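You operate a simulated robot arm through the tools that you are given. There is no shell and no other tool. Be economical: measure what you need, move in short steps, check, and stop when the job is done.

Carry out the task below with a simulated robot arm. There is one attempt and no reset: what you move stays moved.

Task
Fetch the hand brush and set it on the green book. Press the green button two times. Shut the third drawer from the top. Put the yellow rag from the open top of the tool chest on the fourth board from the bottom of the black shelf. Put one of the filter boxes from the top of the steel bench on the lower shelf of the steel bench. Take the green nozzle from the top of the steel bench and put it on top of the blue case there. Press the red stop button three times. Take the black cap and leave it on the top shelf of the hose rack. Press the stop button two times. The order is free. Set down upright: filter box, green nozzle.

The check looks at the end state, three seconds after you hand in, the way a careful person would. Anything else that was tipped, shoved, dropped, spilled or broken makes it a failure. A push-on lid holds only when it is set on centred and level and pressed home; a screw cap is set on level and turned clockwise until tight.

Robot
A 6-joint arm with a fingered hand on a trunk, on a base that drives. Base frame: it is fixed to the floor where the robot stands at the start and does not move with it; the origin is under the middle of the robot, x ahead of it, y to its left, z up; the surface under the hand at the start is at about z = 860. Units: mm, degrees, N and s.
With the tool pointing down near the work surface it reaches from about 180 to 880 mm from the robot's upright axis, wherever it stands. Its first joint turns from -166.0 to 166.0 degrees. Places, roughly: black cap (6x6x4 cm) [-1300, 11200, 900]; blue case [-3750, 9500, 1000]; filter box [-4000, 9250, 1000]; fourth board of the black shelf [-3000, -3600, 1400]; green book [500, 250, 750]; green button [-3600, -700, 400]; green nozzle [-4000, 9250, 1000]; hand brush (15x4x9 cm) [600, -200, 900]; lower shelf of the steel bench [-4200, 9400, 300]; red stop button [-2800, 11000, 700]; stop button [-5000, 6500, 900]; third drawer [-3200, -2900, 600]; top shelf of the hose rack [-700, 11200, 900]; yellow rag (11x10x4 cm) [-3000, -3000, 1200]. Payload 5 kg.
Tool frame: the origin (TCP) lies between the finger pads and is the grasp point; the fingertips stand 36 mm ahead of it; z points along the fingers, y is the line along which they close. The gripper opens to 120 mm. The gripper's body begins 42 mm behind the TCP. The gripper is a hand of 4 fingers: y runs from the thumb to the fingers, the wrist lies at [-19, -123, -211] in the tool frame.
Orientation is told as [roll, pitch, yaw] about the base's x, y, z axes, in that order, counted from this pose: with the fingers straight down and the wrist toward the robot, the tool's x, y and z point along [0, 1, 0], [1, 0, 0] and [0, 0, -1] of the base frame.

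Tools
- The arm moves only by the tool play_rows. Its argument "commands" is a list of rows, each a list of 6 numbers: the shift along the tool's x, y, z in units of 30 mm (1.0 is 30 mm), then the turn, a rotation vector about the tool's x, y, z in units of 4 degrees (1.0 is 4 degrees). In form: [[dx, dy, dz, rx, ry, rz], ...]. A call has 1 to 8 rows; each row shifts and turns the commanded pose from where the row before left it, along the tool's axes as they then stand. A call with a number of a shift or a turn outside -1 to 1 is refused whole. Each row takes 0.2 s and may step no farther than 50 mm and 8.6 degrees from the row before; otherwise, the whole call is refused. A pose out of reach is approached as far as the arm can. The call stops where the force on the tool passes 40 N (or 10 N more than at its start, if that is more) or the arm is blocked; 0.2 s more then pass. In this call time passes only in rows, and 0.2 s behind the last. The reply holds the time, the measured pose of the TCP, the force on the tool along the base axes, the opening and the grip force, in the units named above and with some noise, with the torque about the TCP (base axes, N m) and any sound that the robot's microphone picked up.
- Cameras (640 x 400 px; columns grow to the right, rows downward): "scene" is now at [96.4, 16.3, 1696.5]; the picture's right is [0.22, -0.97, 0.00], its down [-0.83, -0.19, -0.53] and it looks along [0.52, 0.12, -0.85] (base axes); focal length 255 px, centre (320, 200). "wrist" rides on the gripper at [73, -101, -142] in the tool frame; the picture's right is [-0.79, 0.29, -0.54], its down [-0.56, -0.70, 0.44] and it looks along [-0.25, 0.65, 0.71] (tool axes); focal length 280 px, centre (320, 200). There is no depth. A picture from a camera that has moved, and an enlarged one, comes with that camera's place and axes in the base frame and with its lens.
- get_image(camera): a new picture of that camera. No time passes.
- move_column(by): slides the trunk up (or, below 0, down) by that many mm; the arm and the scene camera ride with it, the base frame stays. It gives what a move gives, with no picture.
- roll_base(legs): drives the robot by 1 to 6 legs, each [ahead, turn to the left] in mm and degrees, along the robot's own axes; the way and the turn of a leg run together, so that a leg with both is an arc; at most 1500 mm and 180 degrees a leg. The arm and the cameras ride along, it lands a little off, and it stops where it bumps. It gives what a move gives.
- set_fingers(index, middle, ring, thumb_bend, thumb_turn): sets how far each is bent, from 0 (flat) to 100 (curled in); at 30 the hand is open as for a grip, at 70 the pads meet at the TCP. One left out holds its place. A second passes; each finger stops where it meets its share of the squeeze, and holds until it gets a number again. It is the only way to open and close the hand. It gives what a move gives, with no picture; readings hold the bend of each and the force on the fingers (four entries, about 0 where the hand has none), thumb and palm. thumb_turn goes from beside the hand (0) to across from the fingers (100), as for a grip.
- turn_head(pan, tilt): turns the head with the scene camera to pan (to the left, within 86 degrees either way) and tilt (down, from -29 to 69), counted from straight ahead of the robot. It gives what a move gives.
- zoom(camera, box): a new picture of the part [left, top, right, bottom] of that camera's present view, enlarged. No time passes.
- job_done(): hands the job in; it is judged then, once.

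Go step by step. Nothing tells you exact positions but the pictures and the camera data: compare them with the known pose of the tool, close in by small moves and look again before you grip or let go. The budget is 207 turns and 184 pictures, counting those below and the enlarged ones. Unless the task says otherwise, let go and move clear before handing in.

The tools are called after "Call:" by a JSON object that holds its "fn" and its "kwargs". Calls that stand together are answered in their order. play_rows: Moves the arm, as the interface text tells. Its arguments: {"type":"object","properties":{"commands":{"type":"array"}},"required":["commands"]} The other tools are called the same way: move_column (by) slides the trunk up or down; set_fingers (index, middle, ring, thumb_bend, thumb_turn) moves the fingers one by one; roll_base (legs) drives the base; turn_head (pan, tilt) turns the head that bears the scene camera; get_image (camera) takes a picture; zoom (camera, box) takes an enlarged picture of a part of a camera's view; job_done () hands the job in.

At the start:

```text
time_s: 0.0
position: [713.5, -34.3, 1075.2]
tool_rot: [0.0, 0.0, 0.0]
force: [0.0, -0.3, 0.5]
moment: [0.04, 0.02, 0.01]
gripper_width: 119.5
grasp_force: 0.2
shape: jaw
bend: [30.0, 30.0, 30.0, 30.0, 98.0]
finger forces: [0.0, 0.1, 0.0, 0.0, 0.1, 0.0]
trunk travel left (down, up): [-725.0, 115.0]
robot x, y, heading: [0.1, 0.4, 0.1]
head pan, tilt: [13.0, 58.0]
```

scene: 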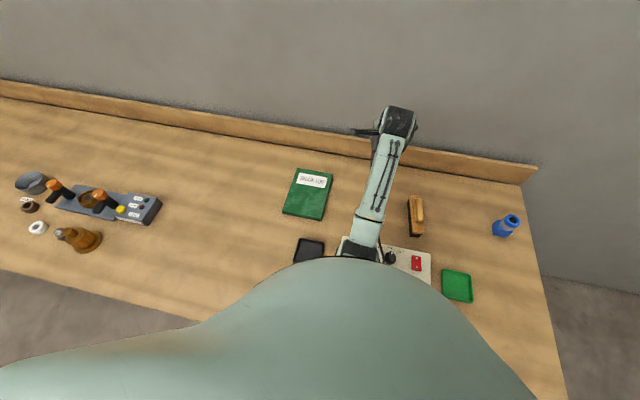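
wrist: 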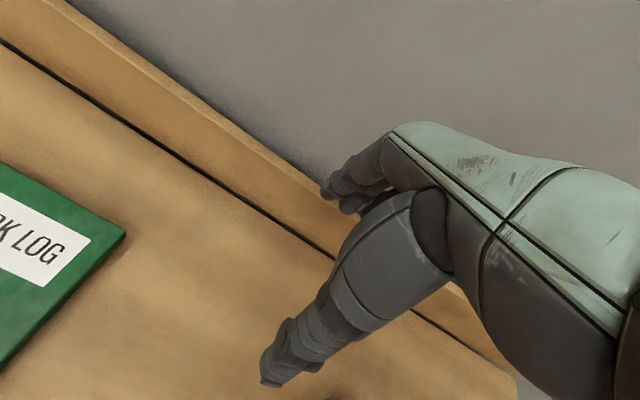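

The brush lies near (610, -220) and the green book near (610, 180). I'll zoom in on both before moving.

Call:
{"fn": "zoom", "kwargs": {"camera": "scene", "box": [360, 150, 480, 260]}}

Call:
{"fn": "zoom", "kwargs": {"camera": "scene", "box": [260, 140, 440, 300]}}

```text
3.64 times, centred on (420, 205) of scene
camera zoom: at [96.4, 16.3, 1696.5], right [0.22, -0.97, 0.0], down [-0.83, -0.19, -0.53], along [0.52, 0.12, -0.85], focal length 929 px, centre (-44, 182)
```

zoom: 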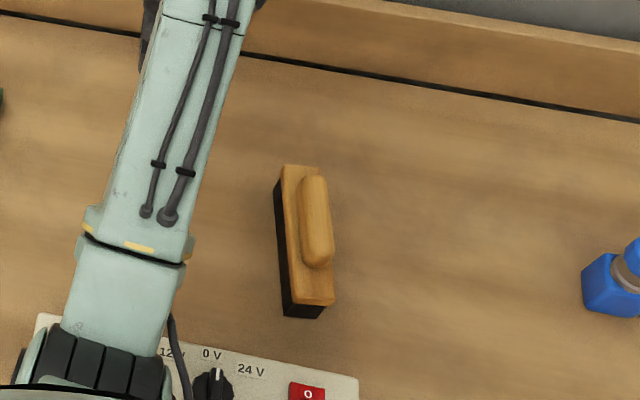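

```text
2.50 times, centred on (350, 220) of scene
camera zoom: at [96.4, 16.3, 1696.5], right [0.22, -0.97, 0.0], down [-0.83, -0.19, -0.53], along [0.52, 0.12, -0.85], focal length 638 px, centre (245, 150)
```

zoom: 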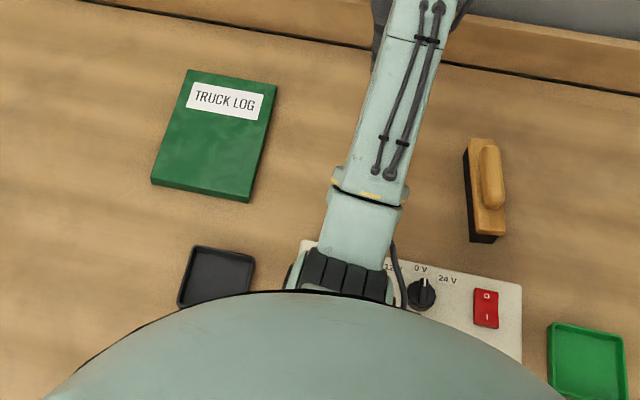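

The brush's long axis runs roughly along base x, about +6°, with its centre near (589, -209). I'll turn the hand to close across it and move above it.

Call:
{"fn": "play_rows", "kwargs": {"commands": [[-0.317, -0.127, 0, 0, 0, 1], [-0.317, -0.127, 0, 0, 0, 1], [-0.317, -0.127, 0, 0, 0, 1], [-0.317, -0.127, 0, 0, 0, 1], [-0.317, -0.127, 0, 0, 0, 1], [-0.317, -0.127, 0, 0, 0, 1], [-0.317, -0.127, 0, 0, 0, 1], [-0.317, -0.127, 0, 0, 0, 1]]}}

Call:
{"fn": "play_rows", "kwargs": {"commands": [[-0.337, 0.06, 0, 0, 0, 1], [-0.337, 0.06, 0, 0, 0, 1], [-0.337, 0.06, 0, 0, 0, 1], [-0.337, 0.06, 0, 0, 0, 1], [-0.337, 0.06, 0, 0, 0, 1], [-0.337, 0.06, 0, 0, 0, 1], [-0.337, 0.06, 0, 0, 0, 1], [-0.337, 0.06, 0, 0, 0, 1]]}}

Call:
{"fn": "play_rows", "kwargs": {"commands": [[-0.277, 0.2, 0, 0, 0, 1], [-0.277, 0.2, 0, 0, 0, 1], [-0.277, 0.2, 0, 0, 0, 1], [-0.277, 0.2, 0, 0, 0, 1], [-0.277, 0.2, 0, 0, 0, 1]]}}

Call:
{"fn": "get_image", "kwargs": {"camera": "wrist"}}

Call:
{"fn": "get_image", "kwargs": {"camera": "scene"}}

```text
time_s: 1.8
position: [664.7, -101.0, 1075.0]
tool_rot: [0.1, 0.0, -32.1]
force: [-0.2, 0.2, 0.3]
moment: [0.0, 0.02, 0.0]
gripper_width: 119.6
grasp_force: 0.1
shape: jaw
bend: [30.0, 30.0, 30.0, 30.0, 98.0]
finger forces: [0.0, 0.0, 0.0, 0.0, 0.0, 0.0]
trunk travel left (down, up): [-725.0, 115.0]
robot x, y, heading: [-0.9, -0.2, 0.1]
head pan, tilt: [13.0, 58.0]
```

```text
time_s: 3.6
position: [618.5, -164.8, 1075.2]
tool_rot: [0.0, 0.1, -64.1]
force: [0.5, -0.2, 0.2]
moment: [0.01, -0.01, 0.01]
gripper_width: 119.7
grasp_force: 0.0
shape: jaw
bend: [30.0, 30.0, 30.0, 30.0, 98.0]
finger forces: [0.1, 0.0, 0.0, 0.0, 0.0, 0.0]
trunk travel left (down, up): [-725.0, 115.0]
robot x, y, heading: [2.1, -0.7, -0.1]
head pan, tilt: [13.0, 58.0]
```

```text
time_s: 4.8
position: [588.6, -208.0, 1074.7]
tool_rot: [0.0, 0.0, -84.0]
force: [0.6, 0.8, -0.3]
moment: [-0.01, -0.03, 0.01]
gripper_width: 119.8
grasp_force: 0.1
shape: jaw
bend: [30.0, 30.0, 30.0, 30.0, 98.0]
finger forces: [0.1, 0.0, 0.0, 0.1, 0.0, 0.0]
trunk travel left (down, up): [-725.0, 115.0]
robot x, y, heading: [-0.3, -0.1, -0.2]
head pan, tilt: [13.0, 58.0]
```

```text
179 pictures are left
camera wrist: at [649.6, -99.9, 1217.1], right [-0.76, -0.37, 0.54], down [-0.63, 0.64, -0.44], along [-0.18, -0.68, -0.71], focal length 280 px, centre (320, 200)
```

wrist: 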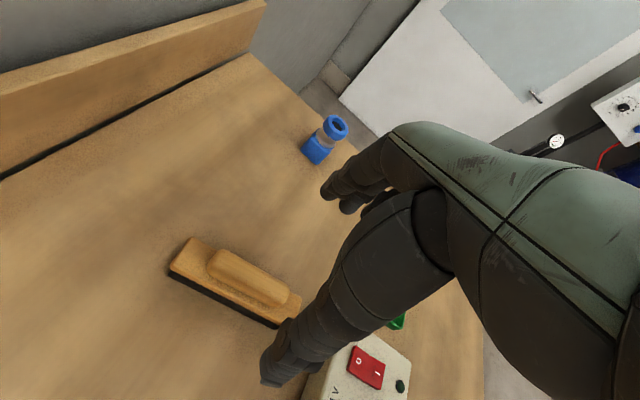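

```text
178 pictures are left
camera scene: at [96.4, 16.1, 1696.5], right [0.22, -0.97, 0.0], down [-0.83, -0.19, -0.53], along [0.52, 0.12, -0.85], focal length 255 px, centre (320, 200)
```

scene: 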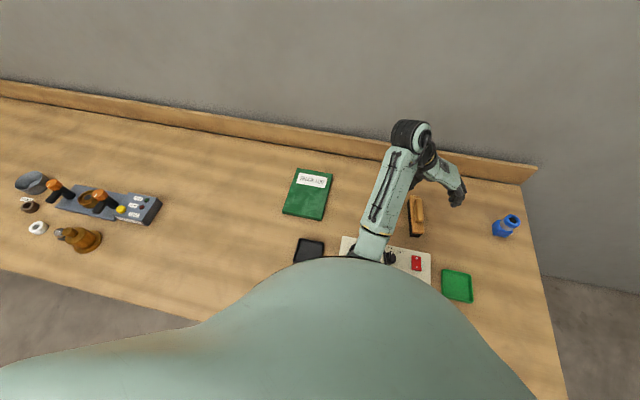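

The two views put the handle at about (598, -218, 930). I'll correct by a few mm, come part way down and look again.

Call:
{"fn": "play_rows", "kwargs": {"commands": [[0.25, 0.33, 0, 0, 0, 0], [0, 0, 1, 0, 0, 0], [0, 0, 1, 0, 0, 0], [0, 0, 1, 0, 0, 0]]}}

Call:
{"fn": "get_image", "kwargs": {"camera": "wrist"}}

Call:
{"fn": "zoom", "kwargs": {"camera": "scene", "box": [360, 150, 480, 260]}}

```text
time_s: 5.8
position: [596.8, -216.4, 985.3]
tool_rot: [-0.1, 0.0, -84.0]
force: [-0.7, 0.3, -0.6]
moment: [0.03, 0.01, 0.01]
gripper_width: 119.5
grasp_force: 0.1
shape: jaw
bend: [30.0, 30.0, 30.0, 30.0, 98.0]
finger forces: [0.0, 0.0, 0.0, 0.0, 0.0, 0.0]
trunk travel left (down, up): [-725.0, 115.0]
robot x, y, heading: [1.3, -2.1, -0.1]
head pan, tilt: [13.0, 58.0]
```

```text
177 pictures are left
camera wrist: at [657.4, -107.7, 1127.9], right [-0.76, -0.37, 0.54], down [-0.63, 0.64, -0.44], along [-0.18, -0.68, -0.71], focal length 280 px, centre (320, 200)
```

wrist: 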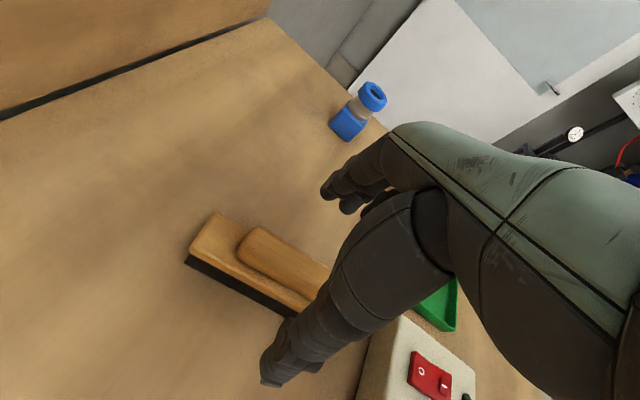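

```text
3.64 times, centred on (420, 205) of scene
camera zoom: at [96.6, 16.0, 1696.5], right [0.22, -0.97, 0.0], down [-0.83, -0.19, -0.53], along [0.52, 0.12, -0.85], focal length 929 px, centre (-44, 182)
```

zoom: 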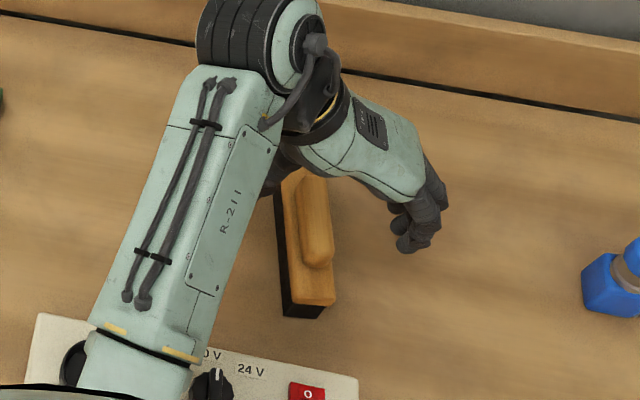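

The tool axis projects onto the handle, so I'll come down to grip height and close.

Call:
{"fn": "play_rows", "kwargs": {"commands": [[0, 0, 0.95, 0, 0, 0], [0, 0, 0.95, 0, 0, 0]]}}

Call:
{"fn": "get_image", "kwargs": {"camera": "wrist"}}

```text
time_s: 6.4
position: [598.0, -216.7, 927.0]
tool_rot: [0.0, 0.0, -84.0]
force: [-0.2, -0.4, -1.0]
moment: [0.01, 0.02, -0.03]
gripper_width: 119.7
grasp_force: 0.1
shape: jaw
bend: [30.0, 30.0, 30.0, 30.0, 98.0]
finger forces: [0.1, 0.0, 0.0, 0.0, 0.1, 0.1]
trunk travel left (down, up): [-725.0, 115.0]
robot x, y, heading: [2.6, 0.5, -0.1]
head pan, tilt: [13.0, 58.0]
```

```text
175 pictures are left
camera wrist: at [657.4, -108.4, 1069.8], right [-0.75, -0.37, 0.54], down [-0.63, 0.64, -0.44], along [-0.18, -0.68, -0.71], focal length 280 px, centre (320, 200)
```

wrist: 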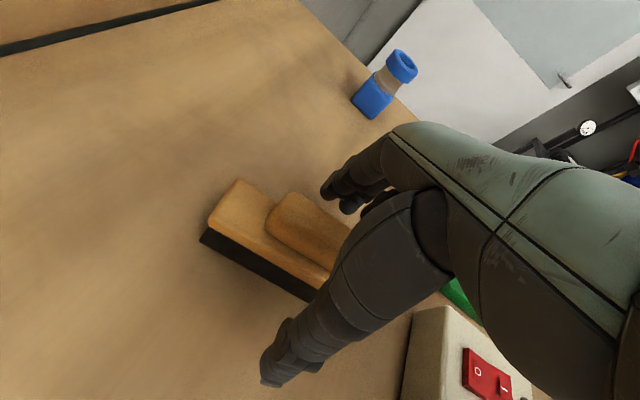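

The hand straddles the handle. Closing now.

Call:
{"fn": "set_fingers", "kwargs": {"index": 70, "middle": 70, "ring": 70, "thumb_bend": 70}}

Call:
{"fn": "get_image", "kwargs": {"camera": "wrist"}}

```text
time_s: 7.4
position: [596.2, -215.7, 927.0]
tool_rot: [0.0, 0.0, -84.0]
force: [0.4, 0.0, 0.5]
moment: [0.01, -0.04, 0.01]
gripper_width: 37.0
grasp_force: 15.6
shape: fingers
bend: [62.0, 66.0, 68.0, 59.0, 95.0]
finger forces: [7.7, 5.5, 2.0, 0.0, 15.5, 0.0]
trunk travel left (down, up): [-725.0, 115.0]
robot x, y, heading: [-0.5, -1.0, -0.4]
head pan, tilt: [13.0, 58.0]
```

```text
174 pictures are left
camera wrist: at [657.3, -108.3, 1070.1], right [-0.75, -0.37, 0.54], down [-0.63, 0.64, -0.44], along [-0.18, -0.68, -0.71], focal length 280 px, centre (320, 200)
```

wrist: 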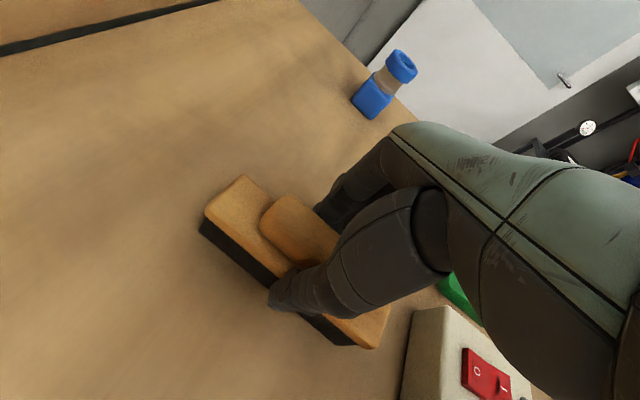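

The grip holds. Lift and check that the brush follows.

Call:
{"fn": "play_rows", "kwargs": {"commands": [[0, 0, -0.8, 0, 0, 0], [0, 0, -0.8, 0, 0, 0], [0, 0, -0.8, 0, 0, 0], [0, 0, -0.8, 0, 0, 0], [0.15, -0.93, 0, 0, 0, 0], [0.15, -0.93, 0, 0, 0, 0]]}}

Call:
{"fn": "get_image", "kwargs": {"camera": "wrist"}}

```text
time_s: 8.8
position: [600.9, -159.1, 1024.2]
tool_rot: [0.0, 0.0, -84.1]
force: [-0.2, -0.5, -1.5]
moment: [-0.02, 0.0, -0.01]
gripper_width: 37.0
grasp_force: 15.0
shape: fingers
bend: [62.0, 66.0, 68.0, 59.0, 95.0]
finger forces: [7.9, 5.6, 1.9, 0.0, 15.4, 0.0]
trunk travel left (down, up): [-725.0, 115.0]
robot x, y, heading: [1.5, 1.6, -0.2]
head pan, tilt: [13.0, 58.0]
```

```text
173 pictures are left
camera wrist: at [661.1, -50.5, 1166.7], right [-0.76, -0.37, 0.54], down [-0.63, 0.64, -0.44], along [-0.18, -0.68, -0.71], focal length 280 px, centre (320, 200)
```

wrist: 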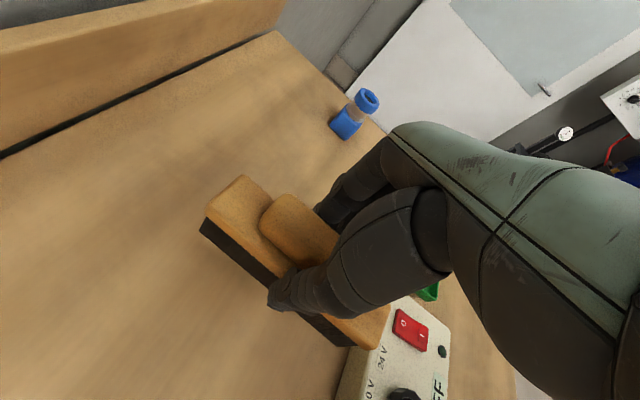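

The brush is held. Carrying it over the book.

Call:
{"fn": "play_rows", "kwargs": {"commands": [[0.154, -0.933, 0, 0, 0, 0], [0.154, -0.933, 0, 0, 0, 0], [0.154, -0.933, 0, 0, 0, 0], [0.154, -0.933, 0, 0, 0, 0], [0.154, -0.933, 0, 0, 0, 0], [0.154, -0.933, 0, 0, 0, 0]]}}

Call:
{"fn": "play_rows", "kwargs": {"commands": [[0.154, -0.933, 0, 0, 0, 0], [0.154, -0.933, 0, 0, 0, 0], [0.154, -0.933, 0, 0, 0, 0], [0.154, -0.933, 0, 0, 0, 0], [0.154, -0.933, 0, 0, 0, 0], [0.154, -0.933, 0, 0, 0, 0]]}}

Call:
{"fn": "get_image", "kwargs": {"camera": "wrist"}}

Call:
{"fn": "zoom", "kwargs": {"camera": "scene", "box": [260, 140, 440, 260]}}

```text
time_s: 10.2
position: [626.0, -1.1, 1001.5]
tool_rot: [0.1, -0.1, -83.9]
force: [-0.6, 0.1, -1.2]
moment: [0.0, 0.01, -0.04]
gripper_width: 36.9
grasp_force: 15.4
shape: fingers
bend: [62.0, 66.0, 68.0, 59.0, 95.0]
finger forces: [7.9, 5.6, 1.8, 0.0, 15.5, 0.0]
out of reach, approached as far as the arm can: row 4, 5, 6
trunk travel left (down, up): [-725.0, 115.0]
robot x, y, heading: [1.9, 0.0, 0.0]
head pan, tilt: [13.0, 58.0]
```

```text
time_s: 11.6
position: [651.3, 167.7, 979.6]
tool_rot: [0.0, -0.1, -83.9]
force: [-0.1, -0.4, -1.3]
moment: [0.01, 0.04, -0.04]
gripper_width: 37.3
grasp_force: 15.4
shape: fingers
bend: [62.0, 66.0, 68.0, 59.0, 95.0]
finger forces: [7.9, 5.5, 1.8, 0.1, 15.4, 0.0]
out of reach, approached as far as the arm can: row 1, 2, 3, 4, 6
trunk travel left (down, up): [-725.0, 115.0]
robot x, y, heading: [-0.1, 2.3, -0.3]
head pan, tilt: [13.0, 58.0]
```

```text
172 pictures are left
camera wrist: at [711.7, 275.7, 1123.6], right [-0.75, -0.37, 0.54], down [-0.63, 0.64, -0.44], along [-0.18, -0.68, -0.71], focal length 280 px, centre (320, 200)
```

wrist: 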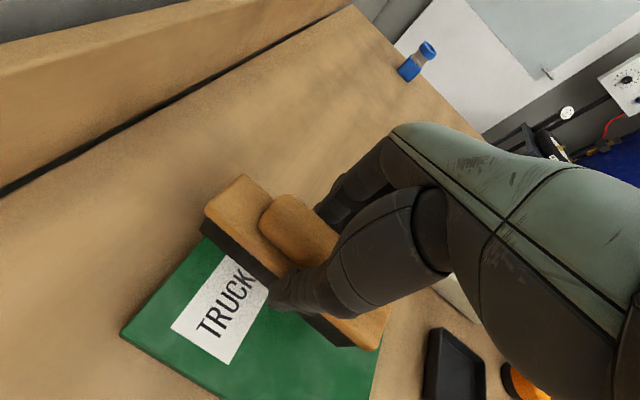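

```text
3.33 times, centred on (350, 200) of scene
camera zoom: at [96.7, 18.2, 1696.4], right [0.22, -0.97, 0.0], down [-0.83, -0.19, -0.53], along [0.52, 0.12, -0.85], focal length 851 px, centre (220, 200)
```

zoom: 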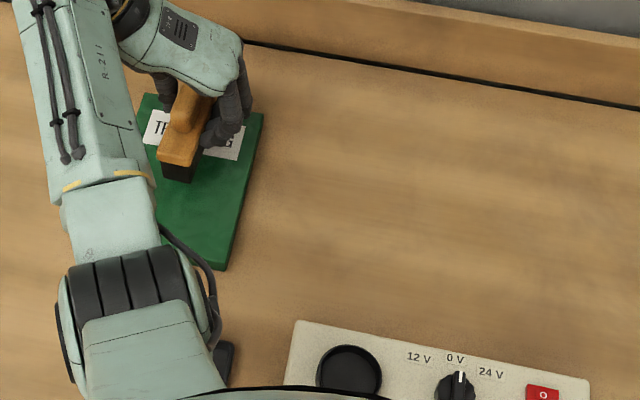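

The arm was a little short of reach, but the brush at (651, 168) is over the book with all-round support. Testing a small descent from here.

Call:
{"fn": "play_rows", "kwargs": {"commands": [[0, 0, 0.5, 0, 0, 0]]}}

```text
time_s: 12.0
position: [652.2, 164.9, 965.4]
tool_rot: [0.0, 0.0, -84.0]
force: [0.8, 0.4, -2.0]
moment: [-0.01, 0.02, 0.0]
gripper_width: 37.1
grasp_force: 15.0
shape: fingers
bend: [62.0, 66.0, 68.0, 59.0, 95.0]
finger forces: [8.0, 5.5, 1.8, 0.0, 15.3, 0.0]
trunk travel left (down, up): [-725.0, 115.0]
robot x, y, heading: [0.3, 1.3, 0.0]
head pan, tilt: [13.0, 58.0]
```

Call:
{"fn": "play_rows", "kwargs": {"commands": [[-0.29, -0.4, 0, 0, 0, 0], [0, 0, 0.2, 0, 0, 0], [0, 0, 0.2, 0, 0, 0]]}}

Call:
{"fn": "get_image", "kwargs": {"camera": "wrist"}}

Call:
{"fn": "zoom", "kwargs": {"camera": "scene", "box": [260, 140, 380, 220]}}

```text
time_s: 12.8
position: [640.5, 175.1, 956.2]
tool_rot: [0.1, 0.0, -83.9]
force: [0.3, -0.3, -0.9]
moment: [-0.02, 0.03, -0.01]
gripper_width: 37.0
grasp_force: 15.6
shape: fingers
bend: [62.0, 66.0, 68.0, 59.0, 95.0]
finger forces: [8.0, 5.5, 1.9, 0.0, 15.3, 0.1]
trunk travel left (down, up): [-725.0, 115.0]
robot x, y, heading: [1.1, 2.8, 0.0]
head pan, tilt: [13.0, 58.0]
```

```text
170 pictures are left
camera wrist: at [701.7, 283.5, 1098.0], right [-0.75, -0.37, 0.54], down [-0.63, 0.64, -0.44], along [-0.18, -0.68, -0.71], focal length 280 px, centre (320, 200)
```

wrist: 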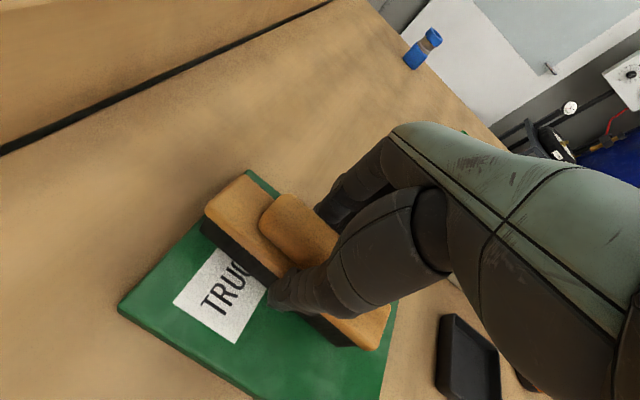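

```text
5.00 times, centred on (320, 180) of scene
camera zoom: at [96.7, 16.5, 1696.5], right [0.22, -0.97, 0.0], down [-0.83, -0.19, -0.53], along [0.52, 0.12, -0.85], focal length 1277 px, centre (320, 300)
```

zoom: 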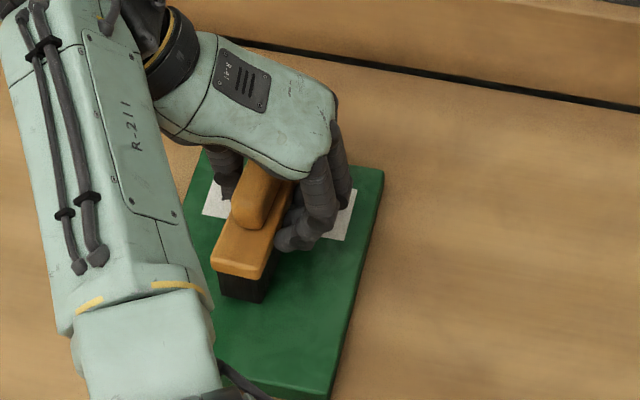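

The brush is well over the book. Lowering in small steps until contact.

Call:
{"fn": "play_rows", "kwargs": {"commands": [[0, 0, 0.15, 0, 0, 0], [0, 0, 0.15, 0, 0, 0]]}}

Call:
{"fn": "play_rows", "kwargs": {"commands": [[0, 0, 0.1, 0, 0, 0], [0, 0, 0.1, 0, 0, 0]]}}

```text
time_s: 13.4
position: [640.6, 174.9, 948.9]
tool_rot: [0.3, 0.0, -83.9]
force: [1.3, 1.1, 8.6]
moment: [0.2, -0.1, 0.03]
gripper_width: 36.7
grasp_force: 16.8
shape: fingers
bend: [62.0, 66.0, 68.0, 60.0, 95.0]
finger forces: [8.4, 5.7, 2.3, 0.0, 16.0, 0.1]
trunk travel left (down, up): [-725.0, 115.0]
robot x, y, heading: [-1.4, 2.2, 0.3]
head pan, tilt: [13.0, 58.0]
```

```text
time_s: 14.0
position: [638.4, 175.1, 937.2]
tool_rot: [-0.1, 0.0, -84.1]
force: [-5.0, -3.6, 13.9]
moment: [-0.03, 0.14, 0.08]
gripper_width: 33.5
grasp_force: 14.8
shape: fingers
bend: [63.0, 67.0, 68.0, 62.0, 96.0]
finger forces: [8.1, 5.0, 3.4, 0.0, 13.1, 0.0]
trunk travel left (down, up): [-725.0, 115.0]
robot x, y, heading: [-1.7, 1.4, -0.0]
head pan, tilt: [13.0, 58.0]
```

Contact; the brush is resting on the book. Opening the hand and checking.

Call:
{"fn": "set_fingers", "kwargs": {"index": 30, "middle": 30, "ring": 30, "thumb_bend": 30}}

Call:
{"fn": "play_rows", "kwargs": {"commands": [[0, 0, -0.8, 0, 0, 0], [0, 0, -0.8, 0, 0, 0], [0, 0, -0.8, 0, 0, 0]]}}

Call:
{"fn": "get_image", "kwargs": {"camera": "wrist"}}

Call:
{"fn": "get_image", "kwargs": {"camera": "scene"}}

```text
time_s: 15.0
position: [640.0, 175.4, 939.2]
tool_rot: [-0.1, 0.0, -84.0]
force: [0.0, 0.5, -0.7]
moment: [0.02, 0.03, -0.02]
gripper_width: 123.1
grasp_force: 0.1
shape: fingers
bend: [30.0, 30.0, 30.0, 30.0, 97.0]
finger forces: [0.1, 0.1, 0.1, 0.1, 0.1, 0.0]
trunk travel left (down, up): [-725.0, 115.0]
robot x, y, heading: [-1.2, 0.2, -0.0]
head pan, tilt: [13.0, 58.0]
```

```text
time_s: 15.8
position: [661.5, 173.8, 992.0]
tool_rot: [-0.1, 0.0, -84.0]
force: [0.3, -0.5, 0.2]
moment: [-0.02, 0.0, 0.05]
gripper_width: 123.0
grasp_force: 0.1
shape: fingers
bend: [30.0, 30.0, 30.0, 30.0, 97.0]
finger forces: [0.0, 0.1, 0.1, 0.0, 0.0, 0.0]
out of reach, approached as far as the arm can: row 2, 3
trunk travel left (down, up): [-725.0, 115.0]
robot x, y, heading: [-3.3, 0.9, 0.0]
head pan, tilt: [13.0, 58.0]
```

```text
168 pictures are left
camera wrist: at [722.1, 282.3, 1134.2], right [-0.75, -0.37, 0.54], down [-0.63, 0.64, -0.44], along [-0.18, -0.68, -0.71], focal length 280 px, centre (320, 200)
```

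wrist: 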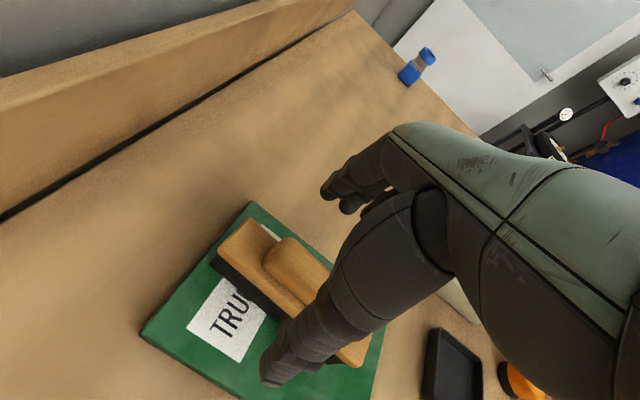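

```text
167 pictures are left
camera scene: at [97.2, 16.5, 1696.4], right [0.22, -0.97, 0.0], down [-0.83, -0.19, -0.53], along [0.52, 0.12, -0.85], focal length 255 px, centre (320, 200)
```

scene: 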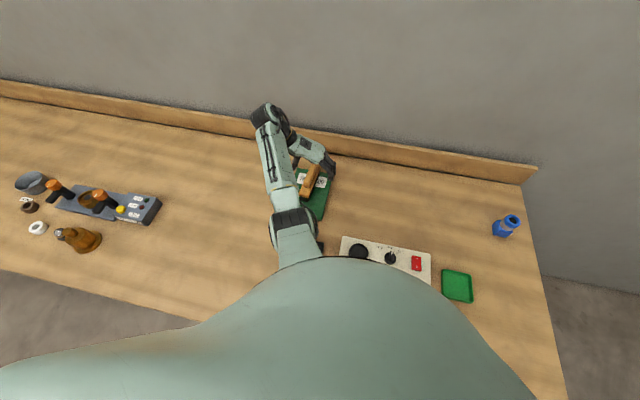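

The brush lies flat on the book. I'll raise the trunk to clear it and turn the hand back to neutral, then look around.

Call:
{"fn": "move_column", "kwargs": {"by": 110}}

Call:
{"fn": "play_rows", "kwargs": {"commands": [[-0.2, 0.22, 0, 0, 0, -1], [-0.2, 0.22, 0, 0, 0, -1], [-0.2, 0.22, 0, 0, 0, -1], [-0.2, 0.22, 0, 0, 0, -1], [-0.2, 0.22, 0, 0, 0, -1], [-0.2, 0.22, 0, 0, 0, -1], [-0.2, 0.22, 0, 0, 0, -1], [-0.2, 0.22, 0, 0, 0, -1]]}}

Call:
{"fn": "play_rows", "kwargs": {"commands": [[-0.28, 0.08, 0, 0, 0, -1], [-0.28, 0.08, 0, 0, 0, -1], [-0.28, 0.08, 0, 0, 0, -1], [-0.28, 0.08, 0, 0, 0, -1], [-0.28, 0.08, 0, 0, 0, -1], [-0.28, 0.08, 0, 0, 0, -1], [-0.28, 0.08, 0, 0, 0, -1], [-0.28, 0.08, 0, 0, 0, -1]]}}

Call:
{"fn": "play_rows", "kwargs": {"commands": [[-0.29, -0.05, 0, 0, 0, -1], [-0.29, -0.05, 0, 0, 0, -1], [-0.29, -0.05, 0, 0, 0, -1], [-0.29, -0.05, 0, 0, 0, -1], [-0.29, -0.05, 0, 0, 0, -1]]}}

Call:
{"fn": "get_image", "kwargs": {"camera": "scene"}}

```text
time_s: 17.2
position: [660.7, 173.8, 1101.9]
tool_rot: [0.1, 0.0, -83.9]
force: [-0.7, -0.1, 0.6]
moment: [0.0, 0.02, 0.0]
gripper_width: 123.1
grasp_force: 0.1
shape: fingers
bend: [30.0, 30.0, 30.0, 30.0, 97.0]
finger forces: [0.0, 0.0, 0.1, 0.0, 0.0, 0.1]
trunk travel left (down, up): [-835.0, 5.0]
robot x, y, heading: [1.9, -1.1, 0.1]
head pan, tilt: [13.0, 58.0]
```

```text
time_s: 19.0
position: [635.4, 109.0, 1103.0]
tool_rot: [0.1, 0.0, -51.9]
force: [0.6, -0.4, 0.8]
moment: [-0.01, 0.0, 0.01]
gripper_width: 123.1
grasp_force: 0.0
shape: fingers
bend: [30.0, 30.0, 30.0, 30.0, 97.0]
finger forces: [0.0, 0.0, 0.0, 0.0, 0.0, 0.0]
trunk travel left (down, up): [-835.0, 5.0]
robot x, y, heading: [-0.7, 0.5, 0.0]
head pan, tilt: [13.0, 58.0]
```

```text
time_s: 20.8
position: [608.6, 43.9, 1103.3]
tool_rot: [0.1, -0.2, -19.8]
force: [-0.4, -0.8, 0.0]
moment: [0.01, 0.01, -0.01]
gripper_width: 123.0
grasp_force: 0.1
shape: fingers
bend: [30.0, 30.0, 30.0, 30.0, 97.0]
finger forces: [0.0, 0.1, 0.0, 0.0, 0.0, 0.1]
trunk travel left (down, up): [-835.0, 5.0]
robot x, y, heading: [-0.8, -0.2, 0.0]
head pan, tilt: [13.0, 58.0]
```

```text
time_s: 22.0
position: [591.4, 4.8, 1101.4]
tool_rot: [0.0, -0.1, 0.2]
force: [0.1, 0.1, -0.2]
moment: [0.01, -0.01, 0.01]
gripper_width: 123.3
grasp_force: 0.1
shape: fingers
bend: [30.0, 30.0, 30.0, 30.0, 97.0]
finger forces: [0.0, 0.1, 0.0, 0.1, 0.0, 0.0]
trunk travel left (down, up): [-835.0, 5.0]
robot x, y, heading: [1.3, 0.5, -0.1]
head pan, tilt: [13.0, 58.0]
```

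```text
166 pictures are left
camera scene: at [96.3, 15.6, 1806.5], right [0.22, -0.97, 0.0], down [-0.83, -0.19, -0.53], along [0.52, 0.12, -0.85], focal length 255 px, centre (320, 200)
```

scene: 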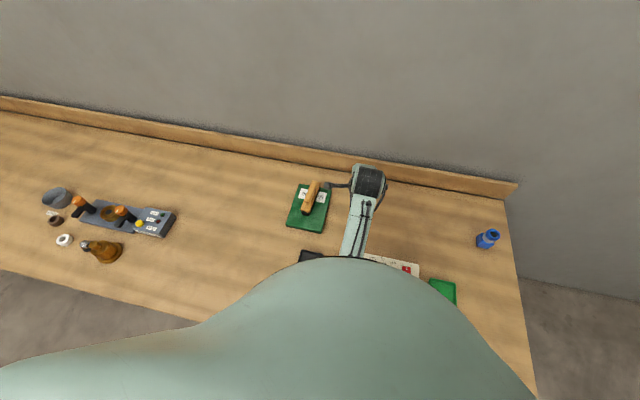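

The brush is placed. Now I'll survey the room before driving.

Call:
{"fn": "turn_head", "kwargs": {"pan": 86, "tilt": 15}}

Call:
{"fn": "get_image", "kwargs": {"camera": "scene"}}

Call:
{"fn": "turn_head", "kwargs": {"pan": -86, "tilt": 15}}

Call:
{"fn": "get_image", "kwargs": {"camera": "scene"}}

```text
time_s: 23.5
position: [592.6, 4.2, 1102.4]
tool_rot: [0.0, 0.0, 0.0]
force: [-0.2, 0.2, -0.4]
moment: [0.02, 0.02, 0.01]
gripper_width: 123.1
grasp_force: 0.1
shape: fingers
bend: [30.0, 30.0, 30.0, 30.0, 97.0]
finger forces: [0.0, 0.0, 0.1, 0.1, 0.0, 0.0]
trunk travel left (down, up): [-835.0, 5.0]
robot x, y, heading: [0.3, 1.5, 0.0]
head pan, tilt: [85.9, 15.0]
```

```text
165 pictures are left
camera scene: at [36.0, 94.1, 1870.4], right [1.0, -0.07, 0.0], down [-0.02, -0.26, -0.97], along [0.07, 0.96, -0.26], focal length 255 px, centre (320, 200)
```

scene: 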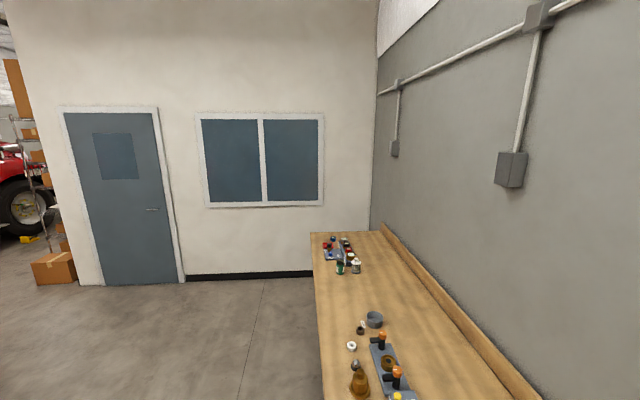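

```text
time_s: 26.1
position: [592.9, 5.6, 1102.0]
tool_rot: [0.0, -0.1, 0.0]
force: [0.7, -0.1, 0.7]
moment: [0.0, -0.02, 0.01]
gripper_width: 123.2
grasp_force: 0.0
shape: fingers
bend: [30.0, 30.0, 30.0, 30.0, 97.0]
finger forces: [0.0, 0.0, 0.0, 0.0, 0.0, 0.0]
trunk travel left (down, up): [-835.0, 5.0]
robot x, y, heading: [1.8, 0.1, -0.0]
head pan, tilt: [-85.9, 15.0]
```

```text
164 pictures are left
camera scene: at [35.9, -92.3, 1870.5], right [-1.0, -0.07, 0.0], down [-0.02, 0.26, -0.97], along [0.07, -0.96, -0.26], focal length 255 px, centre (320, 200)
```

scene: 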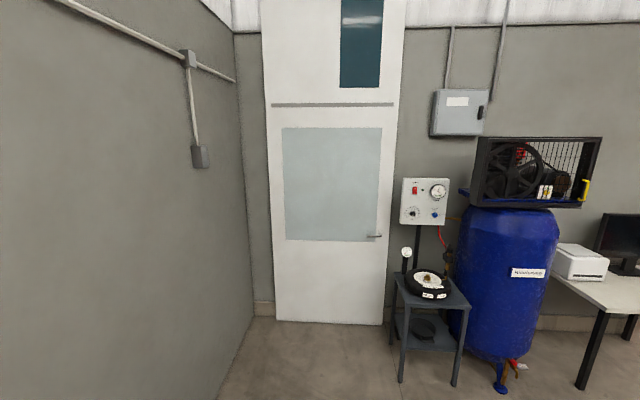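

The sides are clear. I'll back away from the table and turn around.

Call:
{"fn": "roll_base", "kwargs": {"legs": [[-700, 0], [0, 180]]}}

Call:
{"fn": "turn_head", "kwargs": {"pan": 35, "tilt": 15}}

Call:
{"fn": "get_image", "kwargs": {"camera": "scene"}}

Call:
{"fn": "turn_head", "kwargs": {"pan": -45, "tilt": 15}}

Call:
{"fn": "get_image", "kwargs": {"camera": "scene"}}

```text
time_s: 39.1
position: [-1308.9, -18.5, 1101.7]
tool_rot: [0.0, 0.0, -179.6]
force: [0.4, 0.1, 0.2]
moment: [-0.02, -0.02, 0.0]
gripper_width: 123.0
grasp_force: 0.0
shape: fingers
bend: [30.0, 30.0, 30.0, 30.0, 97.0]
finger forces: [0.0, 0.0, 0.1, 0.0, 0.1, 0.0]
trunk travel left (down, up): [-835.0, 5.0]
robot x, y, heading: [-717.7, -11.1, -179.8]
head pan, tilt: [-85.9, 15.0]
```

```text
time_s: 41.1
position: [-1309.8, -17.2, 1102.4]
tool_rot: [0.0, -0.1, -179.6]
force: [-0.4, -0.3, -0.6]
moment: [-0.02, 0.0, -0.01]
gripper_width: 123.0
grasp_force: 0.0
shape: fingers
bend: [30.0, 30.0, 30.0, 30.0, 97.0]
finger forces: [0.1, 0.0, 0.1, 0.0, 0.0, 0.1]
trunk travel left (down, up): [-835.0, 5.0]
robot x, y, heading: [-717.2, -8.7, -179.6]
head pan, tilt: [35.0, 15.0]
```

```text
163 pictures are left
camera scene: at [-823.5, -62.9, 1870.5], right [-0.58, 0.82, 0.0], down [0.21, 0.15, -0.97], along [-0.79, -0.56, -0.26], focal length 255 px, centre (320, 200)
```

scene: 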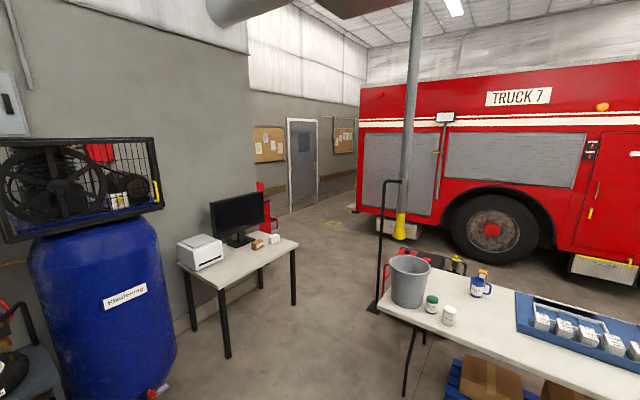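

```text
time_s: 42.6
position: [-1308.4, -18.4, 1101.3]
tool_rot: [0.0, -0.1, -179.6]
force: [-0.6, 0.0, 0.3]
moment: [0.02, 0.03, -0.03]
gripper_width: 123.0
grasp_force: 0.0
shape: fingers
bend: [30.0, 30.0, 30.0, 30.0, 97.0]
finger forces: [0.0, 0.0, 0.0, 0.1, 0.1, 0.0]
trunk travel left (down, up): [-835.0, 5.0]
robot x, y, heading: [-712.7, -6.8, -179.5]
head pan, tilt: [-45.0, 15.0]
```

```text
162 pictures are left
camera scene: at [-813.8, 56.6, 1870.5], right [0.7, 0.71, 0.0], down [0.18, -0.18, -0.97], along [-0.69, 0.68, -0.26], focal length 255 px, centre (320, 200)
```

scene: 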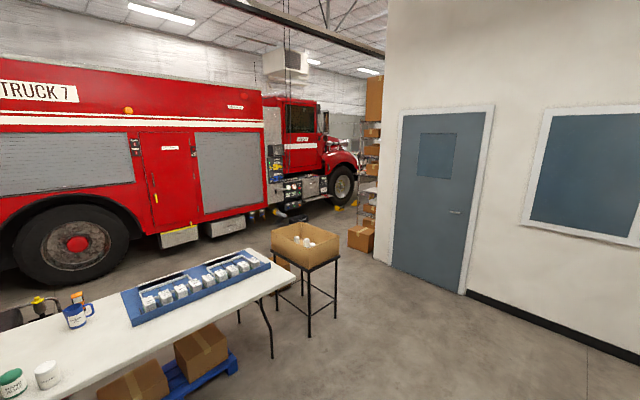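

The desks and a truck are ahead. I'll zoom toward the green button and the tool chest.

Call:
{"fn": "turn_head", "kwargs": {"pan": 35, "tilt": 20}}

Call:
{"fn": "zoom", "kwargs": {"camera": "scene", "box": [200, 100, 360, 200]}}

Call:
{"fn": "zoom", "kwargs": {"camera": "scene", "box": [360, 140, 520, 260]}}

```text
time_s: 44.1
position: [-1309.3, -16.7, 1101.7]
tool_rot: [0.0, -0.1, -179.6]
force: [0.1, 0.2, -0.2]
moment: [0.01, -0.01, -0.03]
gripper_width: 123.0
grasp_force: 0.0
shape: fingers
bend: [30.0, 30.0, 30.0, 30.0, 97.0]
finger forces: [0.0, 0.1, 0.1, 0.0, 0.0, 0.0]
trunk travel left (down, up): [-835.0, 5.0]
robot x, y, heading: [-717.7, -11.4, -179.3]
head pan, tilt: [35.0, 20.0]
```

```text
4.00 times, centred on (280, 150) of scene
camera zoom: at [-823.2, -62.7, 1862.3], right [-0.58, 0.82, 0.0], down [0.28, 0.2, -0.94], along [-0.77, -0.54, -0.34], focal length 1021 px, centre (480, 400)
```

zoom: 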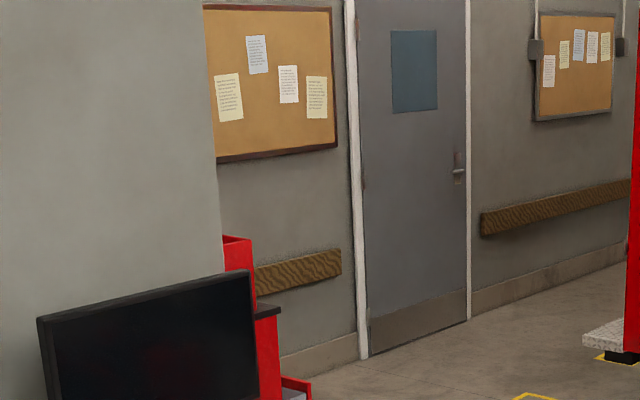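

```text
3.33 times, centred on (440, 200) of scene
camera zoom: at [-823.2, -62.7, 1862.3], right [-0.58, 0.82, 0.0], down [0.28, 0.2, -0.94], along [-0.77, -0.54, -0.34], focal length 851 px, centre (-80, 200)
```

zoom: 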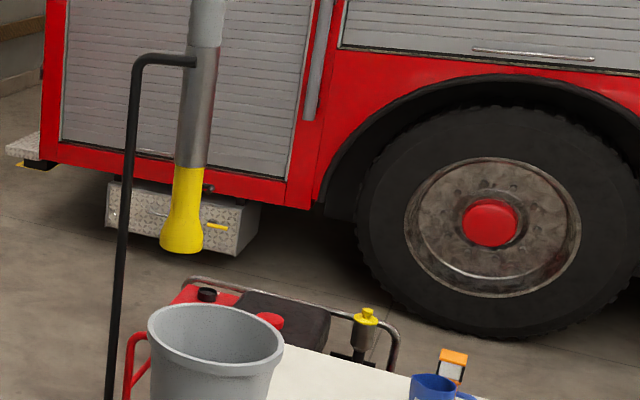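

The generator with the green button stands beyond the bucket table, and the chest is past the wall corner. I'll drive into the corridor between the desk and the table.

Call:
{"fn": "roll_base", "kwargs": {"legs": [[0, 50], [1377, 0], [0, -50], [500, 0]]}}

Call:
{"fn": "turn_head", "kwargs": {"pan": -10, "tilt": 30}}

Call:
{"fn": "get_image", "kwargs": {"camera": "scene"}}

Call:
{"fn": "turn_head", "kwargs": {"pan": 60, "tilt": 25}}

Call:
{"fn": "get_image", "kwargs": {"camera": "scene"}}

```text
time_s: 59.7
position: [-2650.3, -1100.0, 1102.7]
tool_rot: [0.0, -0.1, -178.5]
force: [0.6, 0.2, 1.1]
moment: [-0.03, -0.01, 0.01]
gripper_width: 123.3
grasp_force: 0.0
shape: fingers
bend: [30.0, 30.0, 30.0, 30.0, 97.0]
finger forces: [0.1, 0.0, 0.1, 0.1, 0.0, 0.0]
trunk travel left (down, up): [-835.0, 5.0]
robot x, y, heading: [-2055.8, -1078.7, -178.4]
head pan, tilt: [35.0, 20.0]
```

```text
time_s: 60.8
position: [-2650.5, -1100.3, 1100.5]
tool_rot: [0.0, -0.1, -178.4]
force: [1.0, -0.3, 0.4]
moment: [0.02, 0.02, 0.0]
gripper_width: 123.1
grasp_force: 0.1
shape: fingers
bend: [30.0, 30.0, 30.0, 30.0, 97.0]
finger forces: [0.0, 0.1, 0.0, 0.0, 0.0, 0.1]
trunk travel left (down, up): [-835.0, 5.0]
robot x, y, heading: [-2060.8, -1081.6, -178.8]
head pan, tilt: [-10.0, 30.0]
```

```text
159 pictures are left
camera scene: at [-2178.6, -1067.7, 1846.3], right [0.15, 0.99, 0.0], down [0.49, -0.07, -0.87], along [-0.86, 0.13, -0.5], focal length 255 px, centre (320, 200)
```

scene: 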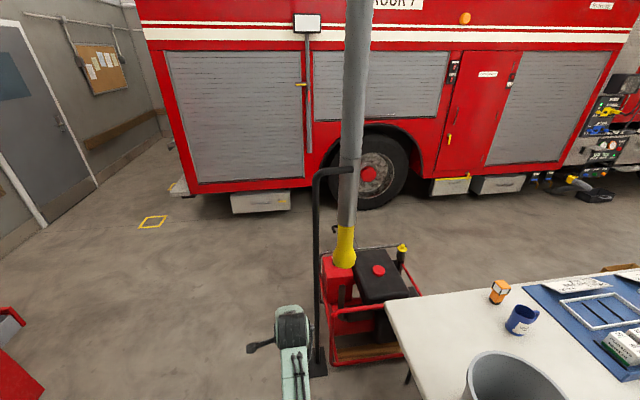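

```text
time_s: 62.2
position: [-2651.3, -1100.1, 1101.4]
tool_rot: [0.1, -0.2, -178.5]
force: [-0.3, 1.0, -0.1]
moment: [0.02, 0.0, 0.02]
gripper_width: 122.7
grasp_force: 0.1
shape: fingers
bend: [30.0, 30.0, 30.0, 30.0, 97.0]
finger forces: [0.0, 0.0, 0.0, 0.0, 0.0, 0.0]
trunk travel left (down, up): [-835.0, 5.0]
robot x, y, heading: [-2058.9, -1081.9, -178.7]
head pan, tilt: [60.0, 25.0]
```

```text
158 pictures are left
camera scene: at [-2133.5, -1161.9, 1854.2], right [-0.88, 0.48, 0.0], down [0.2, 0.37, -0.91], along [-0.43, -0.8, -0.42], focal length 255 px, centre (320, 200)
```

scene: 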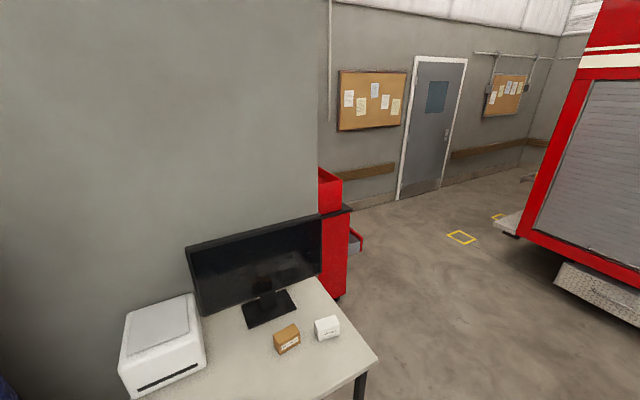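

Call:
{"fn": "turn_head", "kwargs": {"pan": -15, "tilt": 40}}

Call:
{"fn": "zoom", "kwargs": {"camera": "scene", "box": [240, 100, 440, 240]}}

Call:
{"fn": "zoom", "kwargs": {"camera": "scene", "box": [240, 200, 440, 340]}}

```text
time_s: 63.7
position: [-2650.8, -1100.3, 1101.5]
tool_rot: [0.1, -0.1, -178.5]
force: [-0.3, 0.3, 0.0]
moment: [-0.01, -0.02, 0.02]
gripper_width: 122.9
grasp_force: 0.1
shape: fingers
bend: [30.0, 30.0, 30.0, 30.0, 97.0]
finger forces: [0.1, 0.0, 0.0, 0.0, 0.0, 0.0]
trunk travel left (down, up): [-835.0, 5.0]
robot x, y, heading: [-2059.1, -1083.0, -178.3]
head pan, tilt: [-15.0, 40.0]
```

```text
2.86 times, centred on (340, 170) of scene
camera zoom: at [-2172.0, -1061.2, 1830.9], right [0.23, 0.97, 0.0], down [0.62, -0.15, -0.77], along [-0.74, 0.18, -0.64], focal length 730 px, centre (263, 286)
```

zoom: 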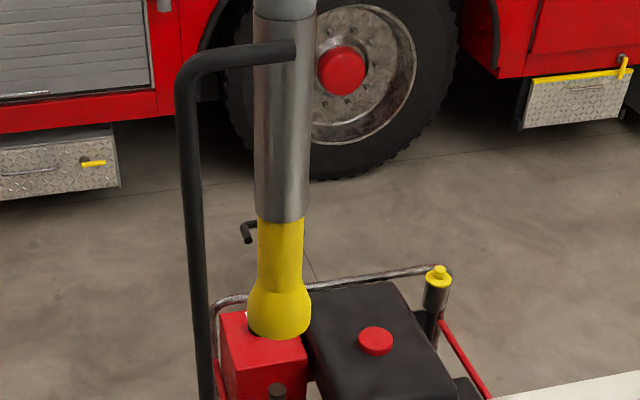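

```text
2.86 times, centred on (340, 270) of scene
camera zoom: at [-2172.0, -1061.2, 1830.9], right [0.23, 0.97, 0.0], down [0.62, -0.15, -0.77], along [-0.74, 0.18, -0.64], focal length 730 px, centre (263, 0)
```

zoom: 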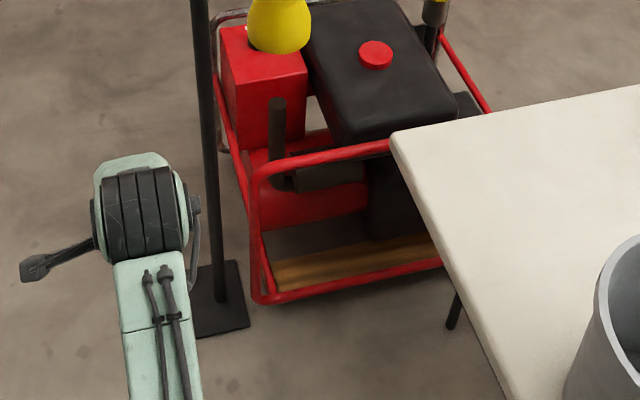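

The generator's control panel must face the truck (-x side). I'll retract the arm for driving first.

Call:
{"fn": "play_rows", "kwargs": {"commands": [[0, -1, 0, 0, 0, 0], [0, -1, 0, 0, 0, 0], [0, -1, 0, 0, 0, 0], [0, -1, 0, 0, 0, 0], [0, -1, 0, 0, 0, 0], [0, -1, 0, 0, 0, 0]]}}

Call:
{"fn": "roll_base", "kwargs": {"legs": [[590, 0], [0, 45], [600, 0], [0, -45], [1000, 0]]}}

Call:
{"fn": "turn_head", "kwargs": {"pan": -86, "tilt": 40}}

Call:
{"fn": "get_image", "kwargs": {"camera": "scene"}}

Call:
{"fn": "turn_head", "kwargs": {"pan": 86, "tilt": 30}}

Call:
{"fn": "get_image", "kwargs": {"camera": "scene"}}

```text
time_s: 65.1
position: [-2474.4, -1093.2, 1105.9]
tool_rot: [0.0, -0.3, -178.3]
force: [0.7, -0.2, 0.1]
moment: [0.01, -0.03, 0.01]
gripper_width: 123.8
grasp_force: 0.2
shape: fingers
bend: [30.0, 30.0, 30.0, 30.0, 97.0]
finger forces: [0.0, 0.0, 0.0, 0.0, 0.0, 0.0]
trunk travel left (down, up): [-835.0, 5.0]
robot x, y, heading: [-2057.8, -1083.1, -178.7]
head pan, tilt: [-15.0, 40.0]
```

```text
time_s: 82.2
position: [-4471.5, -1586.2, 1104.1]
tool_rot: [0.1, -0.3, -177.7]
force: [0.1, -0.6, -0.9]
moment: [-0.04, 0.01, 0.04]
gripper_width: 123.4
grasp_force: 0.2
shape: fingers
bend: [30.0, 30.0, 30.0, 30.0, 97.0]
finger forces: [0.0, 0.1, 0.1, 0.0, 0.0, 0.1]
trunk travel left (down, up): [-835.0, 5.0]
robot x, y, heading: [-4054.6, -1568.2, -178.0]
head pan, tilt: [-15.0, 40.0]
```

```text
time_s: 83.6
position: [-4470.6, -1584.6, 1106.4]
tool_rot: [0.0, -0.3, -177.7]
force: [-0.8, 0.0, 0.0]
moment: [0.01, -0.01, 0.0]
gripper_width: 123.1
grasp_force: 0.0
shape: fingers
bend: [30.0, 30.0, 30.0, 30.0, 97.0]
finger forces: [0.1, 0.0, 0.1, 0.0, 0.0, 0.0]
trunk travel left (down, up): [-835.0, 5.0]
robot x, y, heading: [-4055.6, -1567.4, -177.5]
head pan, tilt: [-85.9, 40.0]
```

```text
155 pictures are left
camera scene: at [-4097.7, -1483.4, 1830.9], right [0.99, 0.11, 0.0], down [0.07, -0.64, -0.77], along [-0.08, 0.76, -0.64], focal length 255 px, centre (320, 200)
```

scene: 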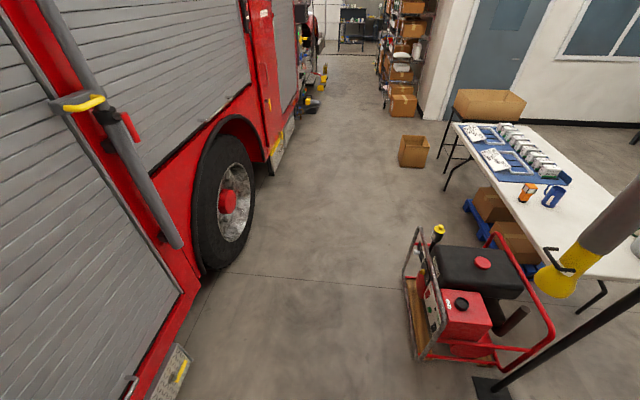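

```text
time_s: 86.2
position: [-4471.9, -1584.6, 1104.8]
tool_rot: [0.0, -0.3, -177.8]
force: [0.3, 0.3, 0.0]
moment: [0.02, 0.01, 0.01]
gripper_width: 123.6
grasp_force: 0.0
shape: fingers
bend: [30.0, 30.0, 30.0, 30.0, 97.0]
finger forces: [0.0, 0.0, 0.0, 0.0, 0.0, 0.1]
trunk travel left (down, up): [-835.0, 5.0]
robot x, y, heading: [-4055.6, -1566.9, -177.8]
head pan, tilt: [85.9, 30.0]
```

```text
154 pictures are left
camera scene: at [-4091.5, -1658.3, 1846.2], right [-1.0, 0.03, 0.0], down [0.02, 0.5, -0.87], along [-0.03, -0.87, -0.5], focal length 255 px, centre (320, 200)
```

scene: 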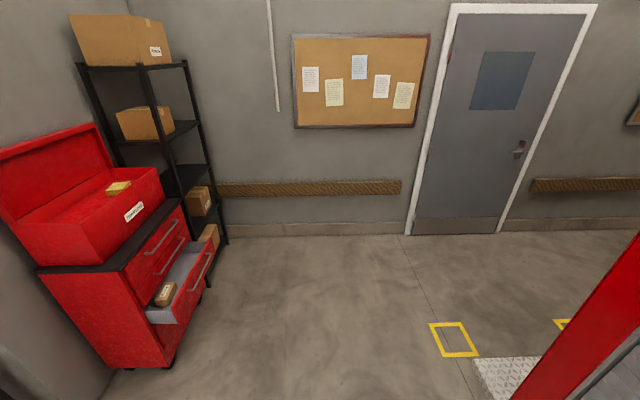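

I see the generator panel facing the truck, and the open third drawer, the rag and the shelf on the other side. Driving to stand in front of the generator panel.

Call:
{"fn": "roll_base", "kwargs": {"legs": [[0, -84], [980, 0], [0, -98]]}}

Call:
{"fn": "turn_head", "kwargs": {"pan": 0, "tilt": 50}}

Call:
{"fn": "get_image", "kwargs": {"camera": "scene"}}

```text
time_s: 101.1
position: [-3796.6, -589.9, 1105.8]
tool_rot: [0.0, -0.3, -1.8]
force: [0.8, 0.4, 0.6]
moment: [0.0, -0.02, -0.02]
gripper_width: 123.4
grasp_force: 0.1
shape: fingers
bend: [30.0, 30.0, 30.0, 30.0, 97.0]
finger forces: [0.0, 0.0, 0.0, 0.0, 0.0, 0.0]
trunk travel left (down, up): [-835.0, 5.0]
robot x, y, heading: [-4210.6, -575.5, -1.7]
head pan, tilt: [85.9, 30.0]
```

```text
time_s: 102.7
position: [-3795.2, -589.6, 1105.9]
tool_rot: [0.1, -0.4, -1.7]
force: [0.9, 0.8, -0.1]
moment: [-0.02, 0.02, 0.0]
gripper_width: 123.5
grasp_force: 0.0
shape: fingers
bend: [30.0, 30.0, 30.0, 30.0, 97.0]
finger forces: [0.0, 0.1, 0.1, 0.0, 0.1, 0.0]
trunk travel left (down, up): [-835.0, 5.0]
robot x, y, heading: [-4212.3, -579.9, -1.6]
head pan, tilt: [0.0, 50.0]
```

```text
153 pictures are left
camera scene: at [-4104.0, -581.2, 1816.6], right [-0.03, -1.0, 0.0], down [-0.77, 0.02, -0.64], along [0.64, -0.02, -0.77], focal length 255 px, centre (320, 200)
```

scene: 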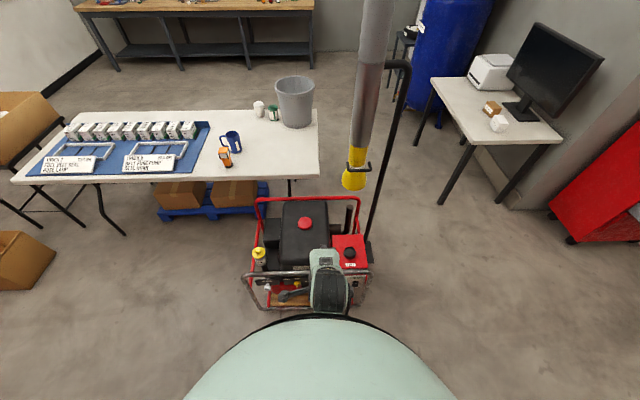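

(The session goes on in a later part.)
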